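You operate a simulated robot arm through the tools that you are given. There is no shell and no other tool. Be economical: measure what you need, move in short steps, check, and stop when the job is done.

Carry out the task below with a simulated robot arm. There is one attempt and no reset: what you move stays moved.

Task
Put one of the modules from the top of the check bench on top of the square carton.

Only the result counts: the job must be done as asked and must still hold three seconds after the hand-in. Knocking over, shifting, dropping, spilling or breaking anything else fails it.

Robot
A 7-joint arm with a two-finger parallel gripper, fixed in place. Base frame: the origin is at the foot of the arm, x ahead of it, y to its left, z up; the work surface is at about z = 0. Lengths are in mm, angles in rad, forces in N, time in s.
With the tool pointing down near the work surface it reaches from about 240 to 620 mm from the base axis. Its first joint turns from -1.152 to 1.152 rad. Payload 2.6 kg.
Tool frame: the origin (TCP) lies between the finger pads and is the grasp point; the fingertips stand 30 mm ahead of it; z points along the fingers, y is the line along which they close. Largest opening 94 mm; finger width 28, thickness 10; the body of the gripper, 50 by 96 mm, starts 55 mm behind the TCP.
Orientation is that of the tool frame in the base frame, as [roll, pitch, yaw] about the fixed x, y, z axes, in that order (R = Rz(yaw) Ry(pitch) Rx(roll)). With the fingers straight down and closing along the base's y, the tool's x points along the base's -x, its y along +y and its z along -z.

Tools
- The arm moves only by the tool apply_moves. Its argument "steps" is a list of rows, each a list of 5 numbers: the opening in per cent of the stroke, from 0 (shut) to 100 (fully open), then the shift along the base's x, y, z in mm, then the turn about the base's z in rad. In form: [[claw, tx, ty, tz, twist], ...]. A call has 1 to 10 rows; each row shifts and turns the commanded pose from where the row before left it. Each row takes 0.2 s and may step no farther than 50 mm and 0.15 rad from the row before; otherwise, or with a gripper value out of range, the whole call is refused. Where a pose cannot be reached the arm comes as near as it can. A force on the tool above 40 N (or 10 N above the force at the start of the call, whichever is more), or a blocked arm, ends the call early, and 0.2 s more pass. Each finger travels about 72 mm/s and halts on what it meets, pressing with about 24 N; the grip force reading is that of the motor and also rises with nothing between the fingers. The clock runs only during rows and for 0.2 s after the last one: add rows that do not move to give the fingers time. The reply holds the time, the measured pose of the TCP, the force on the tool along the base axes, the opening and the grip force, in the units named above and with some noise, and new pictures: "views" is both (left out), scene, wrist or none.
- Cameras (640 x 400 px; columns grow to the right, rows downward): "scene" is fixed at [56.1, 464.7, 558.3]; the picture's right is [-0.43, -0.91, 0.00], its down [-0.57, 0.27, -0.78] and it looks along [0.70, -0.33, -0.63] (base axes); focal length 323 px, centre (320, 200). "wrist" rides on the gripper at [-37, 0, -58] in the tool frame; the picture's right is [0.00, -1.00, 0.00], its down [0.97, 0.00, -0.24] and it looks along [0.24, 0.00, 0.97] (tool axes); focal length 218 px, centre (320, 200).
- probe_pixels(camera, pixels): there is no depth. For up to 12 entries [column, row, z] of the newest picture of that camera ("zoom" is the newest enlarged one), the place [x, y] in the base frame at which the ray of that pixel passes the height z, good to about 2 mm. No time passes.
- inspect(camera, box): a new picture of the part [left, top, right, bottom] of that camera's present view, enlarged. No time passes.
- job_done(): hands the job in; it is judged then, once.

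Work in short steps. Measure before you move; look again where a grasp or a placing could have gone wrong, and mend it. You have 60 turns and 120 pictures in all, those below and enlarged ones among them. Open the gripper and draw the arm clear of the work before you hand the job in, unless the task says otherwise; then end with one line.

The tools are called after "Emit:" as a command line: name --pt "numbers of a row" for each row, then --argument value for the rest, lists and objects as JSON in quotes. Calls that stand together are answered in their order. apply_moves: Moves the arm, as the interface text tells. Its arguments: {"type":"object","properties":{"steps":{"type":"array","items":{"type":"array","items":{"type":"number"}}},"views":{"type":"string","enum":["both","scene","wrist","none"]}},"required":["steps"]} The other tools are called the same way: probe_pixels (camera, pixels) gives the place at which the rays of pixels pass given heights; inspect (camera, box) takes an enlarged picture of a part of a camera's view; job_done () hands the job in.

At the start:

```text
time_s: 0.0
tool_pos: [357.9, 75.6, 334.9]
tcp_rot: [-3.14, -0.001, -3.14]
wrist_force: [-0.4, 0.0, -0.4]
opening: 93.8
finger_force: 0.1
```

scene: 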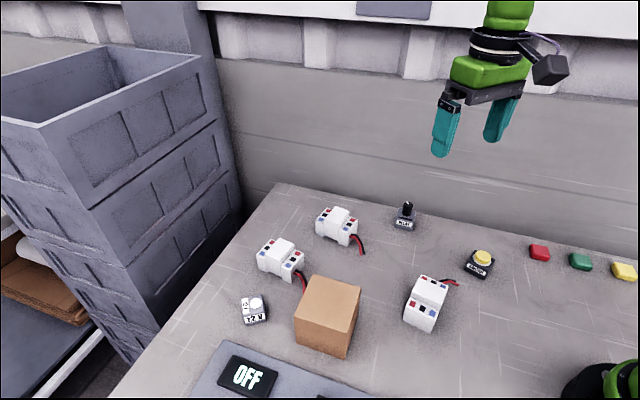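
wrist: 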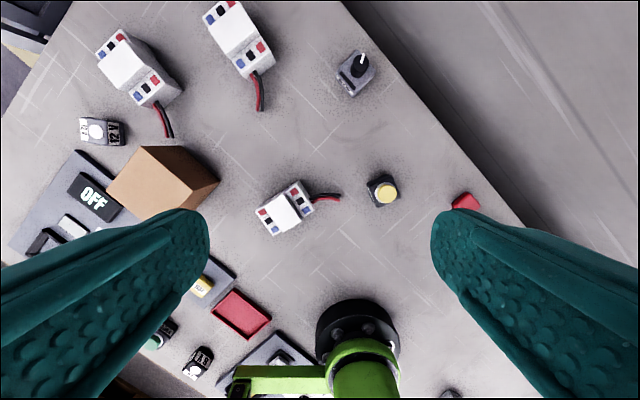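

The three white modules with terminals lie on the bench around the brown carton (scene pixel 327,315). I'll enlarge both views to look at the details.

Emit:
inspect --camera "scene" --box '[220, 190, 480, 370]'

Emit:
inspect --camera "wrist" --box '[0, 0, 420, 262]'

```text
2.22 times, centred on (350, 280) of scene
```

zoom: 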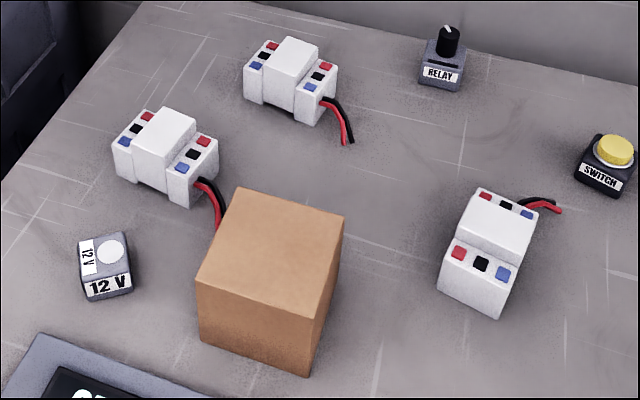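

```text
1.52 times, centred on (210, 131) of wrist
```

zoom: 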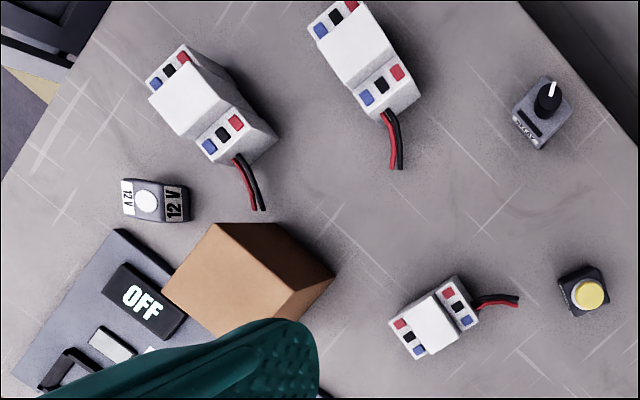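

Module 3 (scene ~427,302), with its wires to the right, stands apart and looks easiest. I'll probe the carton corners and the module in the scene and wrist views to get heights and places.

Emit:
probe_pixels --camera "scene" --pixels '[[344.6, 358, 0], [296.4, 342, 0], [346.8, 333, 50], [294, 316.5, 50], [312.6, 274, 50], [360.8, 287.7, 50], [346.8, 333, 60], [294, 316.5, 60], [432, 332, 0], [403.5, 320, 0], [421, 275, 40], [447, 290, 40]]'

Emit:
probe_pixels --camera "zoom" --pixels '[[389, 322, 40], [417, 359, 30], [457, 276, 30], [480, 320, 30], [420, 360, 0], [478, 323, 0], [402, 318, 40], [424, 346, 40], [434, 292, 40], [457, 324, 40], [520, 300, 5], [335, 278, 0]]'

```text
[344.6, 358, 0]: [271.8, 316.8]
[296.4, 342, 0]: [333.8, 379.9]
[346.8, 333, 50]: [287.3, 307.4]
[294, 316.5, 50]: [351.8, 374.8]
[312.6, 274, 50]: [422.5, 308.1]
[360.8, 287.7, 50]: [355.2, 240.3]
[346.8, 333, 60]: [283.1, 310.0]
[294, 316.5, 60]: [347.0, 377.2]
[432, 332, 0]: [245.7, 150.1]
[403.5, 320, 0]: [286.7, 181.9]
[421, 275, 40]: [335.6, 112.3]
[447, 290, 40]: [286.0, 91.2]
```

```text
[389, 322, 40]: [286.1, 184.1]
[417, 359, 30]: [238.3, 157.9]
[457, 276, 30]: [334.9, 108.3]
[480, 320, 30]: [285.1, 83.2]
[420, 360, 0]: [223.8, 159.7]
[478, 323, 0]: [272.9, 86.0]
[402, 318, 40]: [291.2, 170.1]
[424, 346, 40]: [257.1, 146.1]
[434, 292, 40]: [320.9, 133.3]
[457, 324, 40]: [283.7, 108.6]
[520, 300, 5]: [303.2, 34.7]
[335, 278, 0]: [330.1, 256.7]
```

Module 3 is centred at about (288,133), roughly 52 wide across an axis of about 0.55 rad, and about 45 high. The carton's top is at z ~82, centred near (336,318) with edges at 45°. I move above the module and turn the gripper.

Emit:
apply_moves --pt "100 -10 8.2 -20 -0.145" --pt "100 -10 8.2 -20 -0.145" --pt "100 -10 8.2 -20 -0.145" --pt "100 -10 8.2 -20 -0.145" --pt "100 -10 8.2 -20 -0.145" --pt "100 -10 8.2 -20 -0.145" --pt "100 -10 8 -15 -0.145" --pt "100 0 0 0 0"

```text
time_s: 1.8
tool_pos: [288.2, 133.2, 198.7]
tcp_rot: [3.141, -0.001, 2.125]
wrist_force: [-0.5, 0.0, 0.1]
opening: 94.1
finger_force: 0.0
```

scene: 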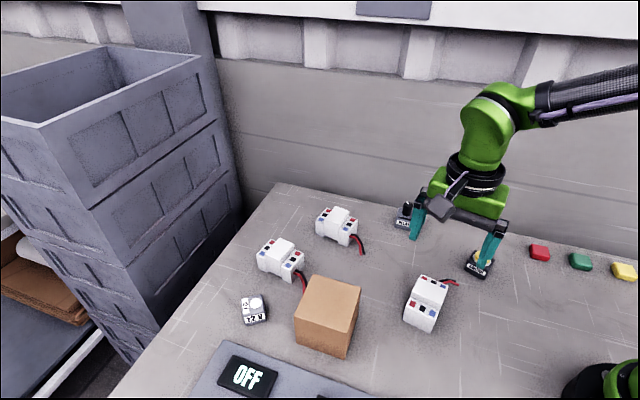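
wrist: 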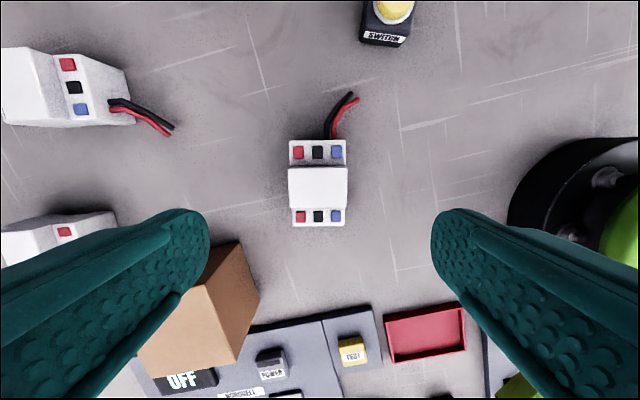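

The module is upright and central in the wrist view, at columns 289–347 and rows 140–226. I'll probe its centre and ends.

Emit:
probe_pixels --camera "wrist" --pixels '[[318, 188, 50], [318, 140, 38], [318, 226, 38], [289, 188, 50], [347, 188, 50], [289, 168, 50], [289, 210, 50]]'

Emit:
inspect --camera "wrist" --box '[240, 90, 400, 250]'

```text
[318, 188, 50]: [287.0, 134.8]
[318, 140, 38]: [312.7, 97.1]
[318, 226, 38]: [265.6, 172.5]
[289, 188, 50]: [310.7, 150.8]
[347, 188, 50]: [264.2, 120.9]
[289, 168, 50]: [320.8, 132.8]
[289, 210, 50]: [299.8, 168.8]
```

```text
2.50 times, centred on (320, 170) of wrist
```

zoom: 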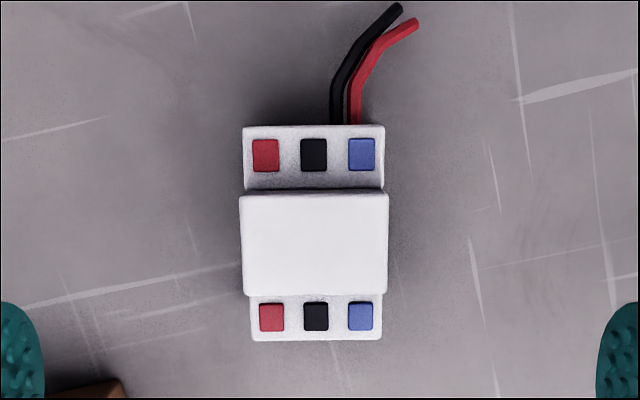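

The centre is at (288,135) and the axis is aligned. I go down to TCP z≈38, which puts the fingertips about 8 mm above the bench.

Emit:
apply_moves --pt "100 0 1.5 -40 0" --pt "100 0 0 -40 0" --pt "100 0 0 -40 0" --pt "100 0 0 -25 0" --pt "100 0 0 -15 0" --pt "100 0 0 0 0"

```text
time_s: 3.2
tool_pos: [286.2, 133.4, 39.9]
tcp_rot: [3.142, 0.0, 2.126]
wrist_force: [0.0, 0.5, -0.1]
opening: 93.8
finger_force: 0.0
```

scene: 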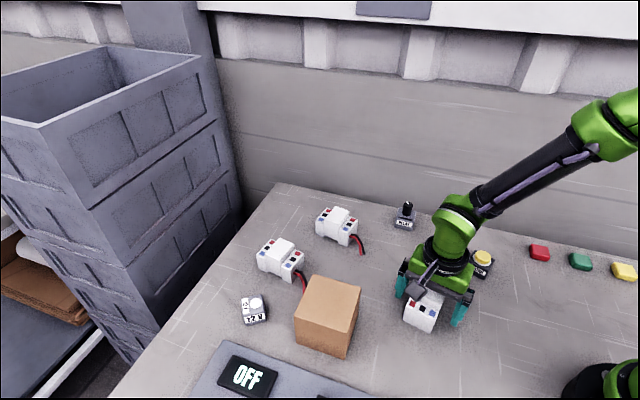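
wrist: 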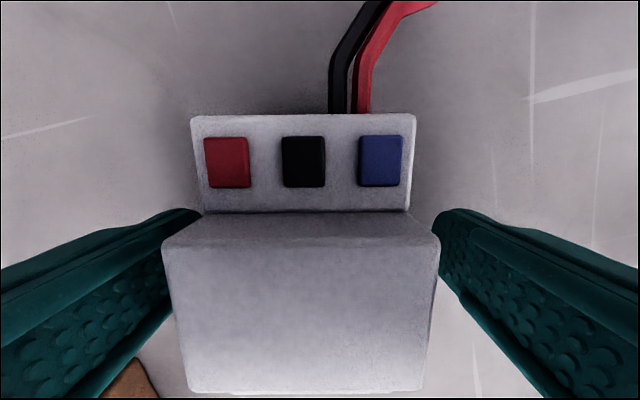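

The module sits about 4 mm left of centre between the fingers (about 302 against 320). I shift to centre it and then close.

Emit:
apply_moves --pt "100 3 2 0 0" --pt "60 0 0 0 0" --pt "30 0 0 0 0" --pt "30 0 0 0 0" --pt "30 0 0 0 0"

```text
time_s: 4.4
tool_pos: [289.8, 135.5, 41.0]
tcp_rot: [3.141, 0.002, 2.128]
wrist_force: [-0.5, -1.0, 0.2]
opening: 58.1
finger_force: 23.7
```

scene: 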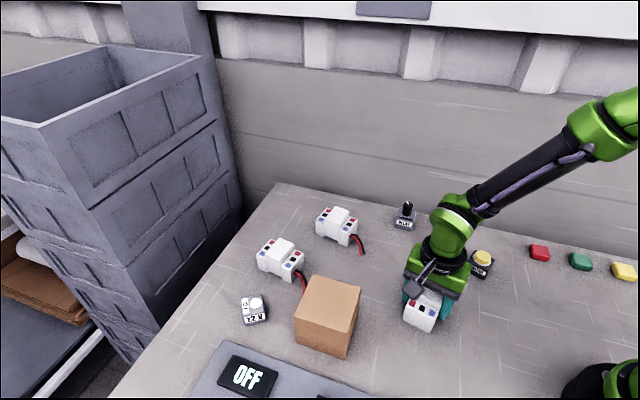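
wrist: 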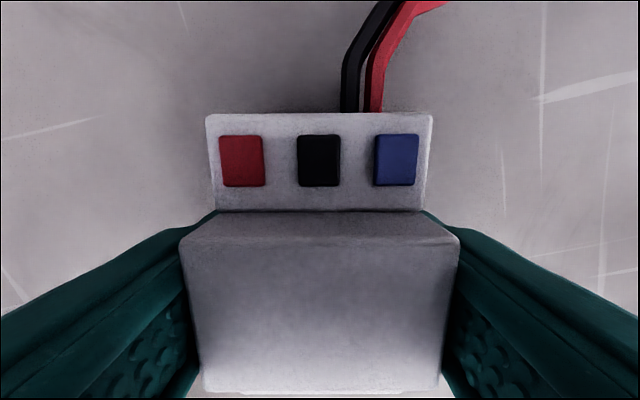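

The fingers stopped at 58 mm with 23.7 N, so the module is held. I lift it to about z=180 with the claw commanded to stay shut on it.

Emit:
apply_moves --pt "30 0 0 10 0" --pt "30 0 0 20 0" --pt "30 0 0 40 0" --pt "30 0 0 40 0" --pt "30 0 0 30 0" --pt "30 0 0 0 0"

```text
time_s: 5.8
tool_pos: [291.5, 135.3, 180.0]
tcp_rot: [3.14, -0.001, 2.128]
wrist_force: [0.8, 0.9, -2.0]
opening: 58.5
finger_force: 24.0
```

scene: 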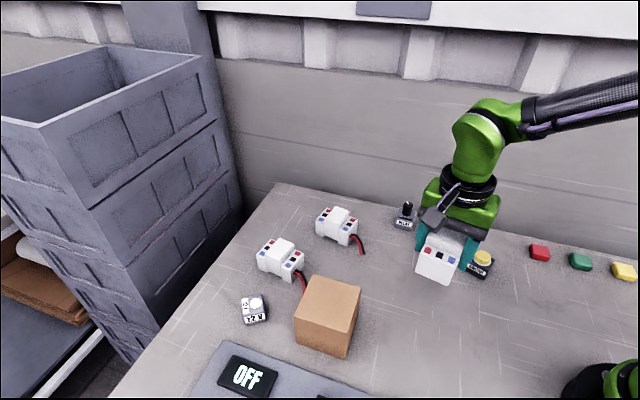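
wrist: 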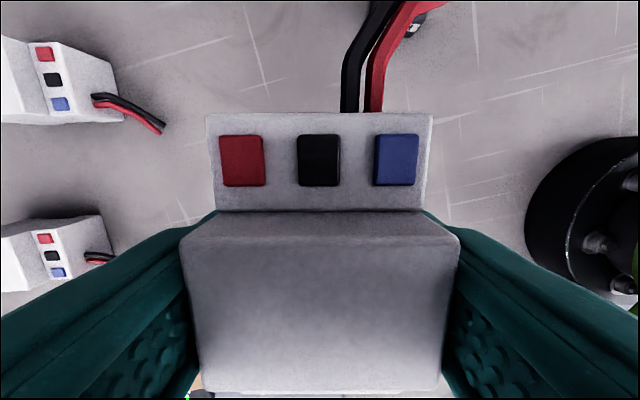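

The module came up cleanly. Before carrying it over I'll measure the carton more precisely with an enlarged scene view.

Emit:
inspect --camera "scene" --box '[280, 265, 375, 365]'

```text
4.00 times, centred on (328, 315) of scene
```

zoom: 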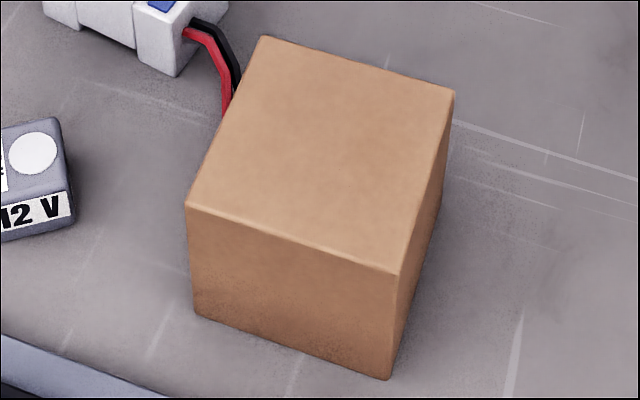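

I probe the carton's bottom corners at z=0 and its top corners at z=80 and z=90.

Emit:
probe_pixels --camera "zoom" --pixels '[[388, 380, 0], [194, 313, 0], [398, 274, 80], [186, 205, 80], [263, 36, 80], [454, 91, 80], [398, 274, 90], [186, 205, 90], [263, 36, 90], [454, 91, 90]]'

```text
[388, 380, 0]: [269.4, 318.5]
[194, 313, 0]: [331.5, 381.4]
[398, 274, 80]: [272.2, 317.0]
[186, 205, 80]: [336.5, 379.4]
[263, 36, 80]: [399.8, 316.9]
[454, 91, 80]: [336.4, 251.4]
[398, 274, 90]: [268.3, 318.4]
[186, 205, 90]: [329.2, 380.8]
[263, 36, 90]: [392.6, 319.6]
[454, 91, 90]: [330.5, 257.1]
```

The carton is about 87 high, and its top is centred at about (332,318) with edges at 45°. I carry the module over its centre at the same height, turning by +0.225 rad to line it up.

Emit:
apply_moves --pt "30 6 25 0 0.03" --pt "30 7 32 0 0.045" --pt "30 8 36 0 0.05" --pt "30 8 36 0 0.05" --pt "30 7 32 0 0.03" --pt "30 4.5 21.5 0 0.02" --pt "30 0 0 0 0" --pt "30 0 0 0 0"

```text
time_s: 7.6
tool_pos: [333.0, 317.8, 180.1]
tcp_rot: [3.141, 0.001, 2.354]
wrist_force: [0.7, -0.4, -2.0]
opening: 58.2
finger_force: 23.7
```

scene: 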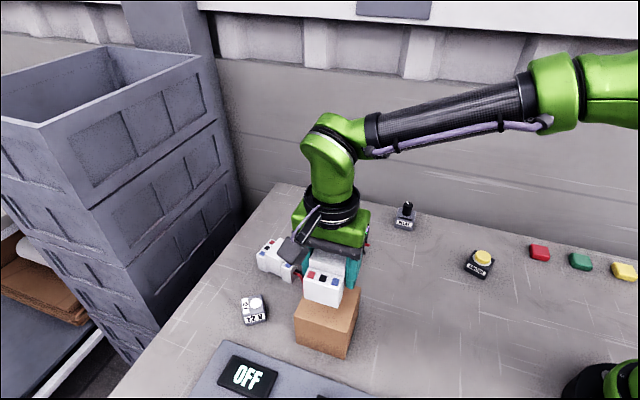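
wrist: 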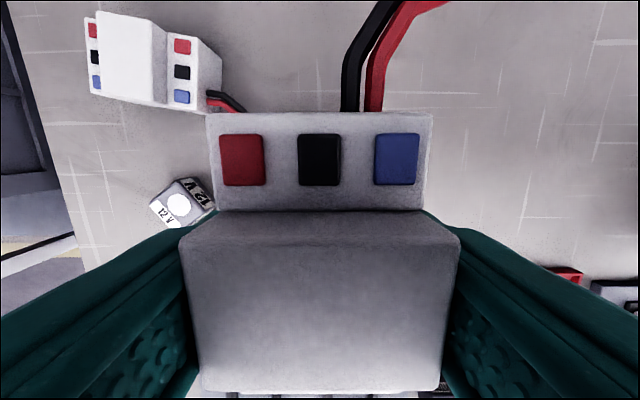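

The module is above the carton, with its bottom near z 139. I lower it by 44 mm, to leave roughly 8 mm of clearance, and then check.

Emit:
apply_moves --pt "30 -1 0 -20 0" --pt "30 0 0 -16 0" --pt "30 0 0 -8 0" --pt "30 0 0 0 0" --views "none"

Emit:
inspect --camera "scene" --box '[260, 240, 400, 365]'

```text
time_s: 8.6
tool_pos: [330.3, 318.1, 136.3]
tcp_rot: [-3.141, -0.002, 2.351]
wrist_force: [-0.2, 0.4, -3.4]
opening: 58.3
finger_force: 24.0
```

```text
3.20 times, centred on (330, 302) of scene
```

zoom: 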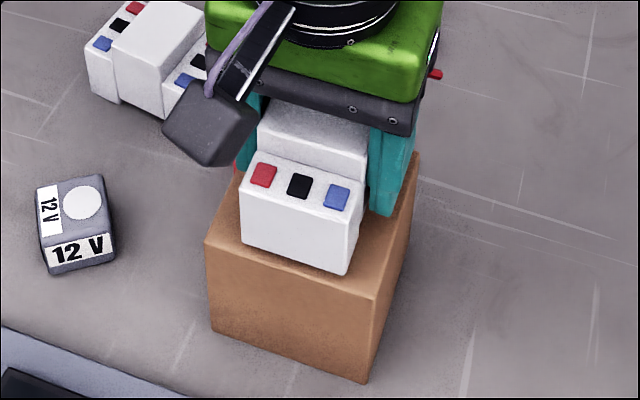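

It is centred well, the front edge lies just inside the carton's edge, and a small gap remains. I lower it in 2 mm steps and watch the force.

Emit:
apply_moves --pt "30 1 0 -2 0" --pt "30 0 0 -2 0" --pt "30 0 0 -1 0" --pt "30 0 0 0 0" --views "none"

Emit:
inspect --camera "scene" --box '[260, 240, 400, 365]'

```text
time_s: 9.6
tool_pos: [332.0, 318.9, 132.7]
tcp_rot: [-3.141, 0.0, 2.352]
wrist_force: [0.9, -0.3, -1.9]
opening: 58.0
finger_force: 23.9
```

```text
3.20 times, centred on (330, 302) of scene
```

zoom: 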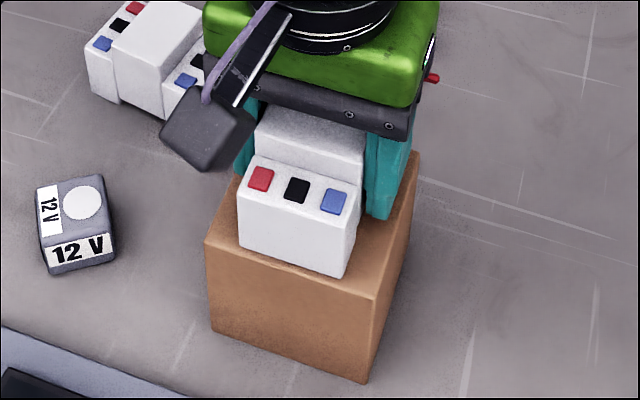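

There is no contact yet (vertical force −1.9 N, z 132.7). I keep going down in 1–1.5 mm steps.

Emit:
apply_moves --pt "30 0 0 -1.5 0" --pt "30 0 0 -1 0" --pt "30 0 0 0 0" --views "none"

```text
time_s: 10.4
tool_pos: [332.1, 318.9, 131.3]
tcp_rot: [3.135, 0.0, 2.352]
wrist_force: [-2.6, -5.8, 23.0]
opening: 58.5
finger_force: 24.2
```

There is contact: 23 N upward at z 131.3. I relax by 0.8 mm and open the fingers gradually.

Emit:
apply_moves --pt "30 0 0 0.8 0" --pt "30 0 0 0 0" --views "none"

```text
time_s: 11.0
tool_pos: [331.1, 319.9, 130.8]
tcp_rot: [3.141, 0.0, 2.354]
wrist_force: [0.5, -5.2, 22.5]
opening: 58.5
finger_force: 23.7
```

The force is still 22 N, so I ease up a little more.

Emit:
apply_moves --pt "30 0 0 0.7 0" --pt "30 0 0 0 0"

```text
time_s: 11.6
tool_pos: [331.2, 318.6, 129.1]
tcp_rot: [3.141, 0.0, 2.352]
wrist_force: [3.9, -2.6, 17.6]
opening: 58.2
finger_force: 24.2
```

scene: 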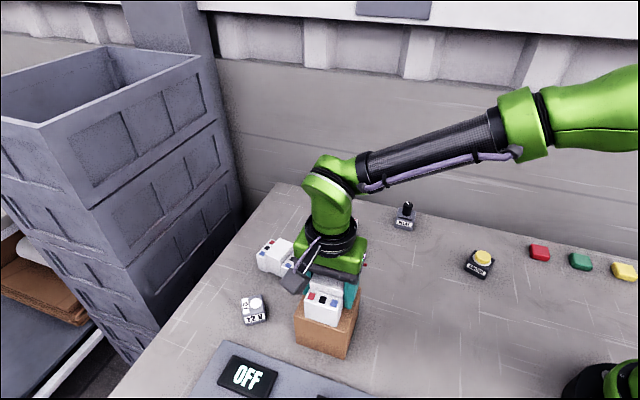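
wrist: 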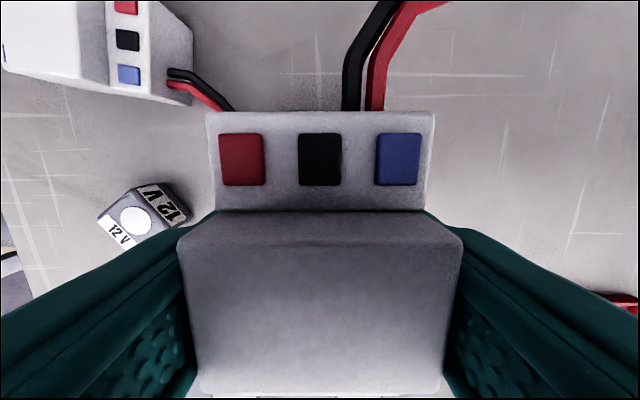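

The force is falling (17.6 N) and the module sits flat. I ease up 0.8 mm more and open.

Emit:
apply_moves --pt "30 0 0 0.8 0" --pt "30 0 0 0 0" --pt "64 0 0 0 0" --pt "75 0 0 0 0" --pt "90 0 0 0 0" --pt "90 0 0 0 0" --pt "90 0 0 0 0"

Emit:
inspect --camera "scene" --box '[260, 240, 400, 365]'

```text
time_s: 13.2
tool_pos: [330.7, 318.3, 131.3]
tcp_rot: [-3.141, 0.002, 2.353]
wrist_force: [0.2, -0.5, 0.1]
opening: 84.7
finger_force: 0.1
```

scene: 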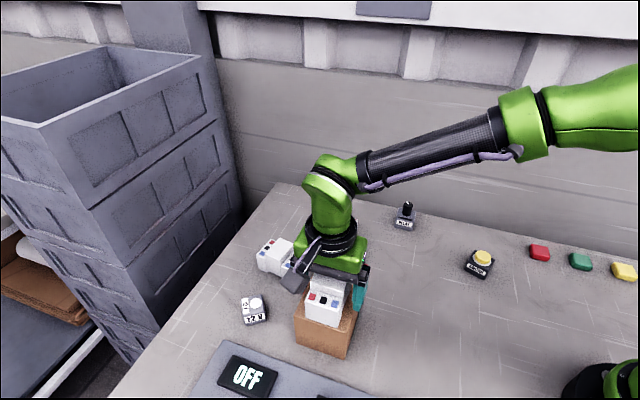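
wrist: 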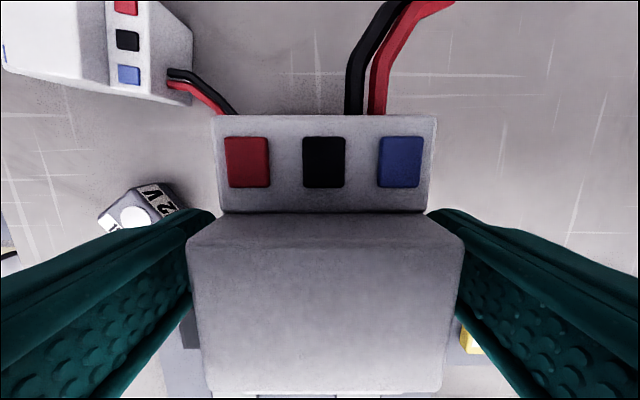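

```text
3.20 times, centred on (330, 302) of scene
```

zoom: 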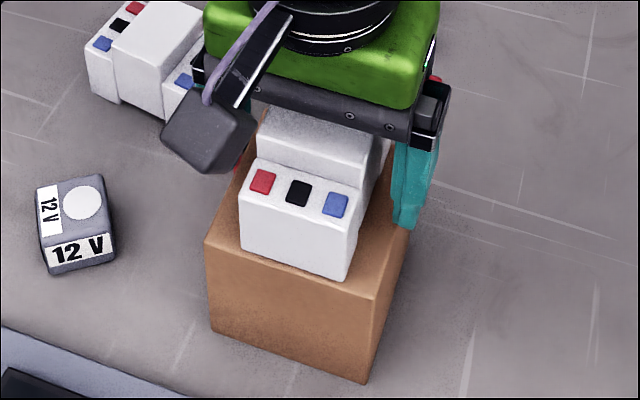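

The module is released and sits flat on the carton. I go straight up, then draw the arm to the side.

Emit:
apply_moves --pt "90 0 0 15 0" --pt "90 0 0 30 0" --pt "90 0 0 40 0" --pt "90 0 0 45 0" --pt "90 0 -40 20 0" --pt "90 0 -45 0 0" --pt "90 0 -45 0 0" --pt "90 0 -45 0 0" --pt "90 0 0 0 0"

Emit:
inspect --camera "scene" --box '[230, 190, 430, 365]'

```text
time_s: 15.2
tool_pos: [332.6, 143.9, 282.1]
tcp_rot: [-3.141, 0.0, 2.353]
wrist_force: [-0.4, 0.0, -0.5]
opening: 84.4
finger_force: 0.1
```

scene: 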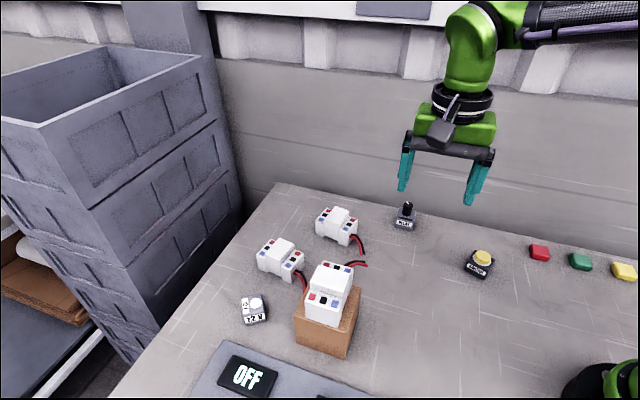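
wrist: 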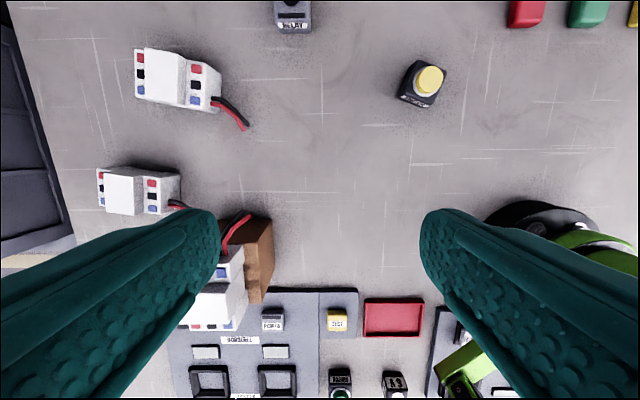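

```text
2.29 times, centred on (330, 278) of scene
```

zoom: 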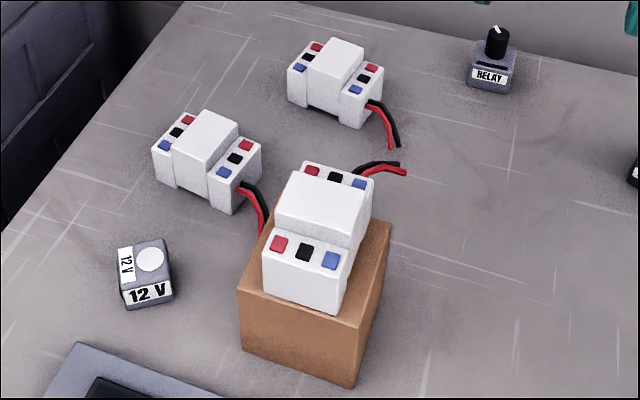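

The module rests flat on the carton, nothing else has moved, and the arm is clear, so I hand in.

Emit:
job_done

```text
The job is handed in.
```

One module from the bench now sits flat on top of the square carton; the gripper is open, the arm is clear, and the last pictures show nothing else moved.
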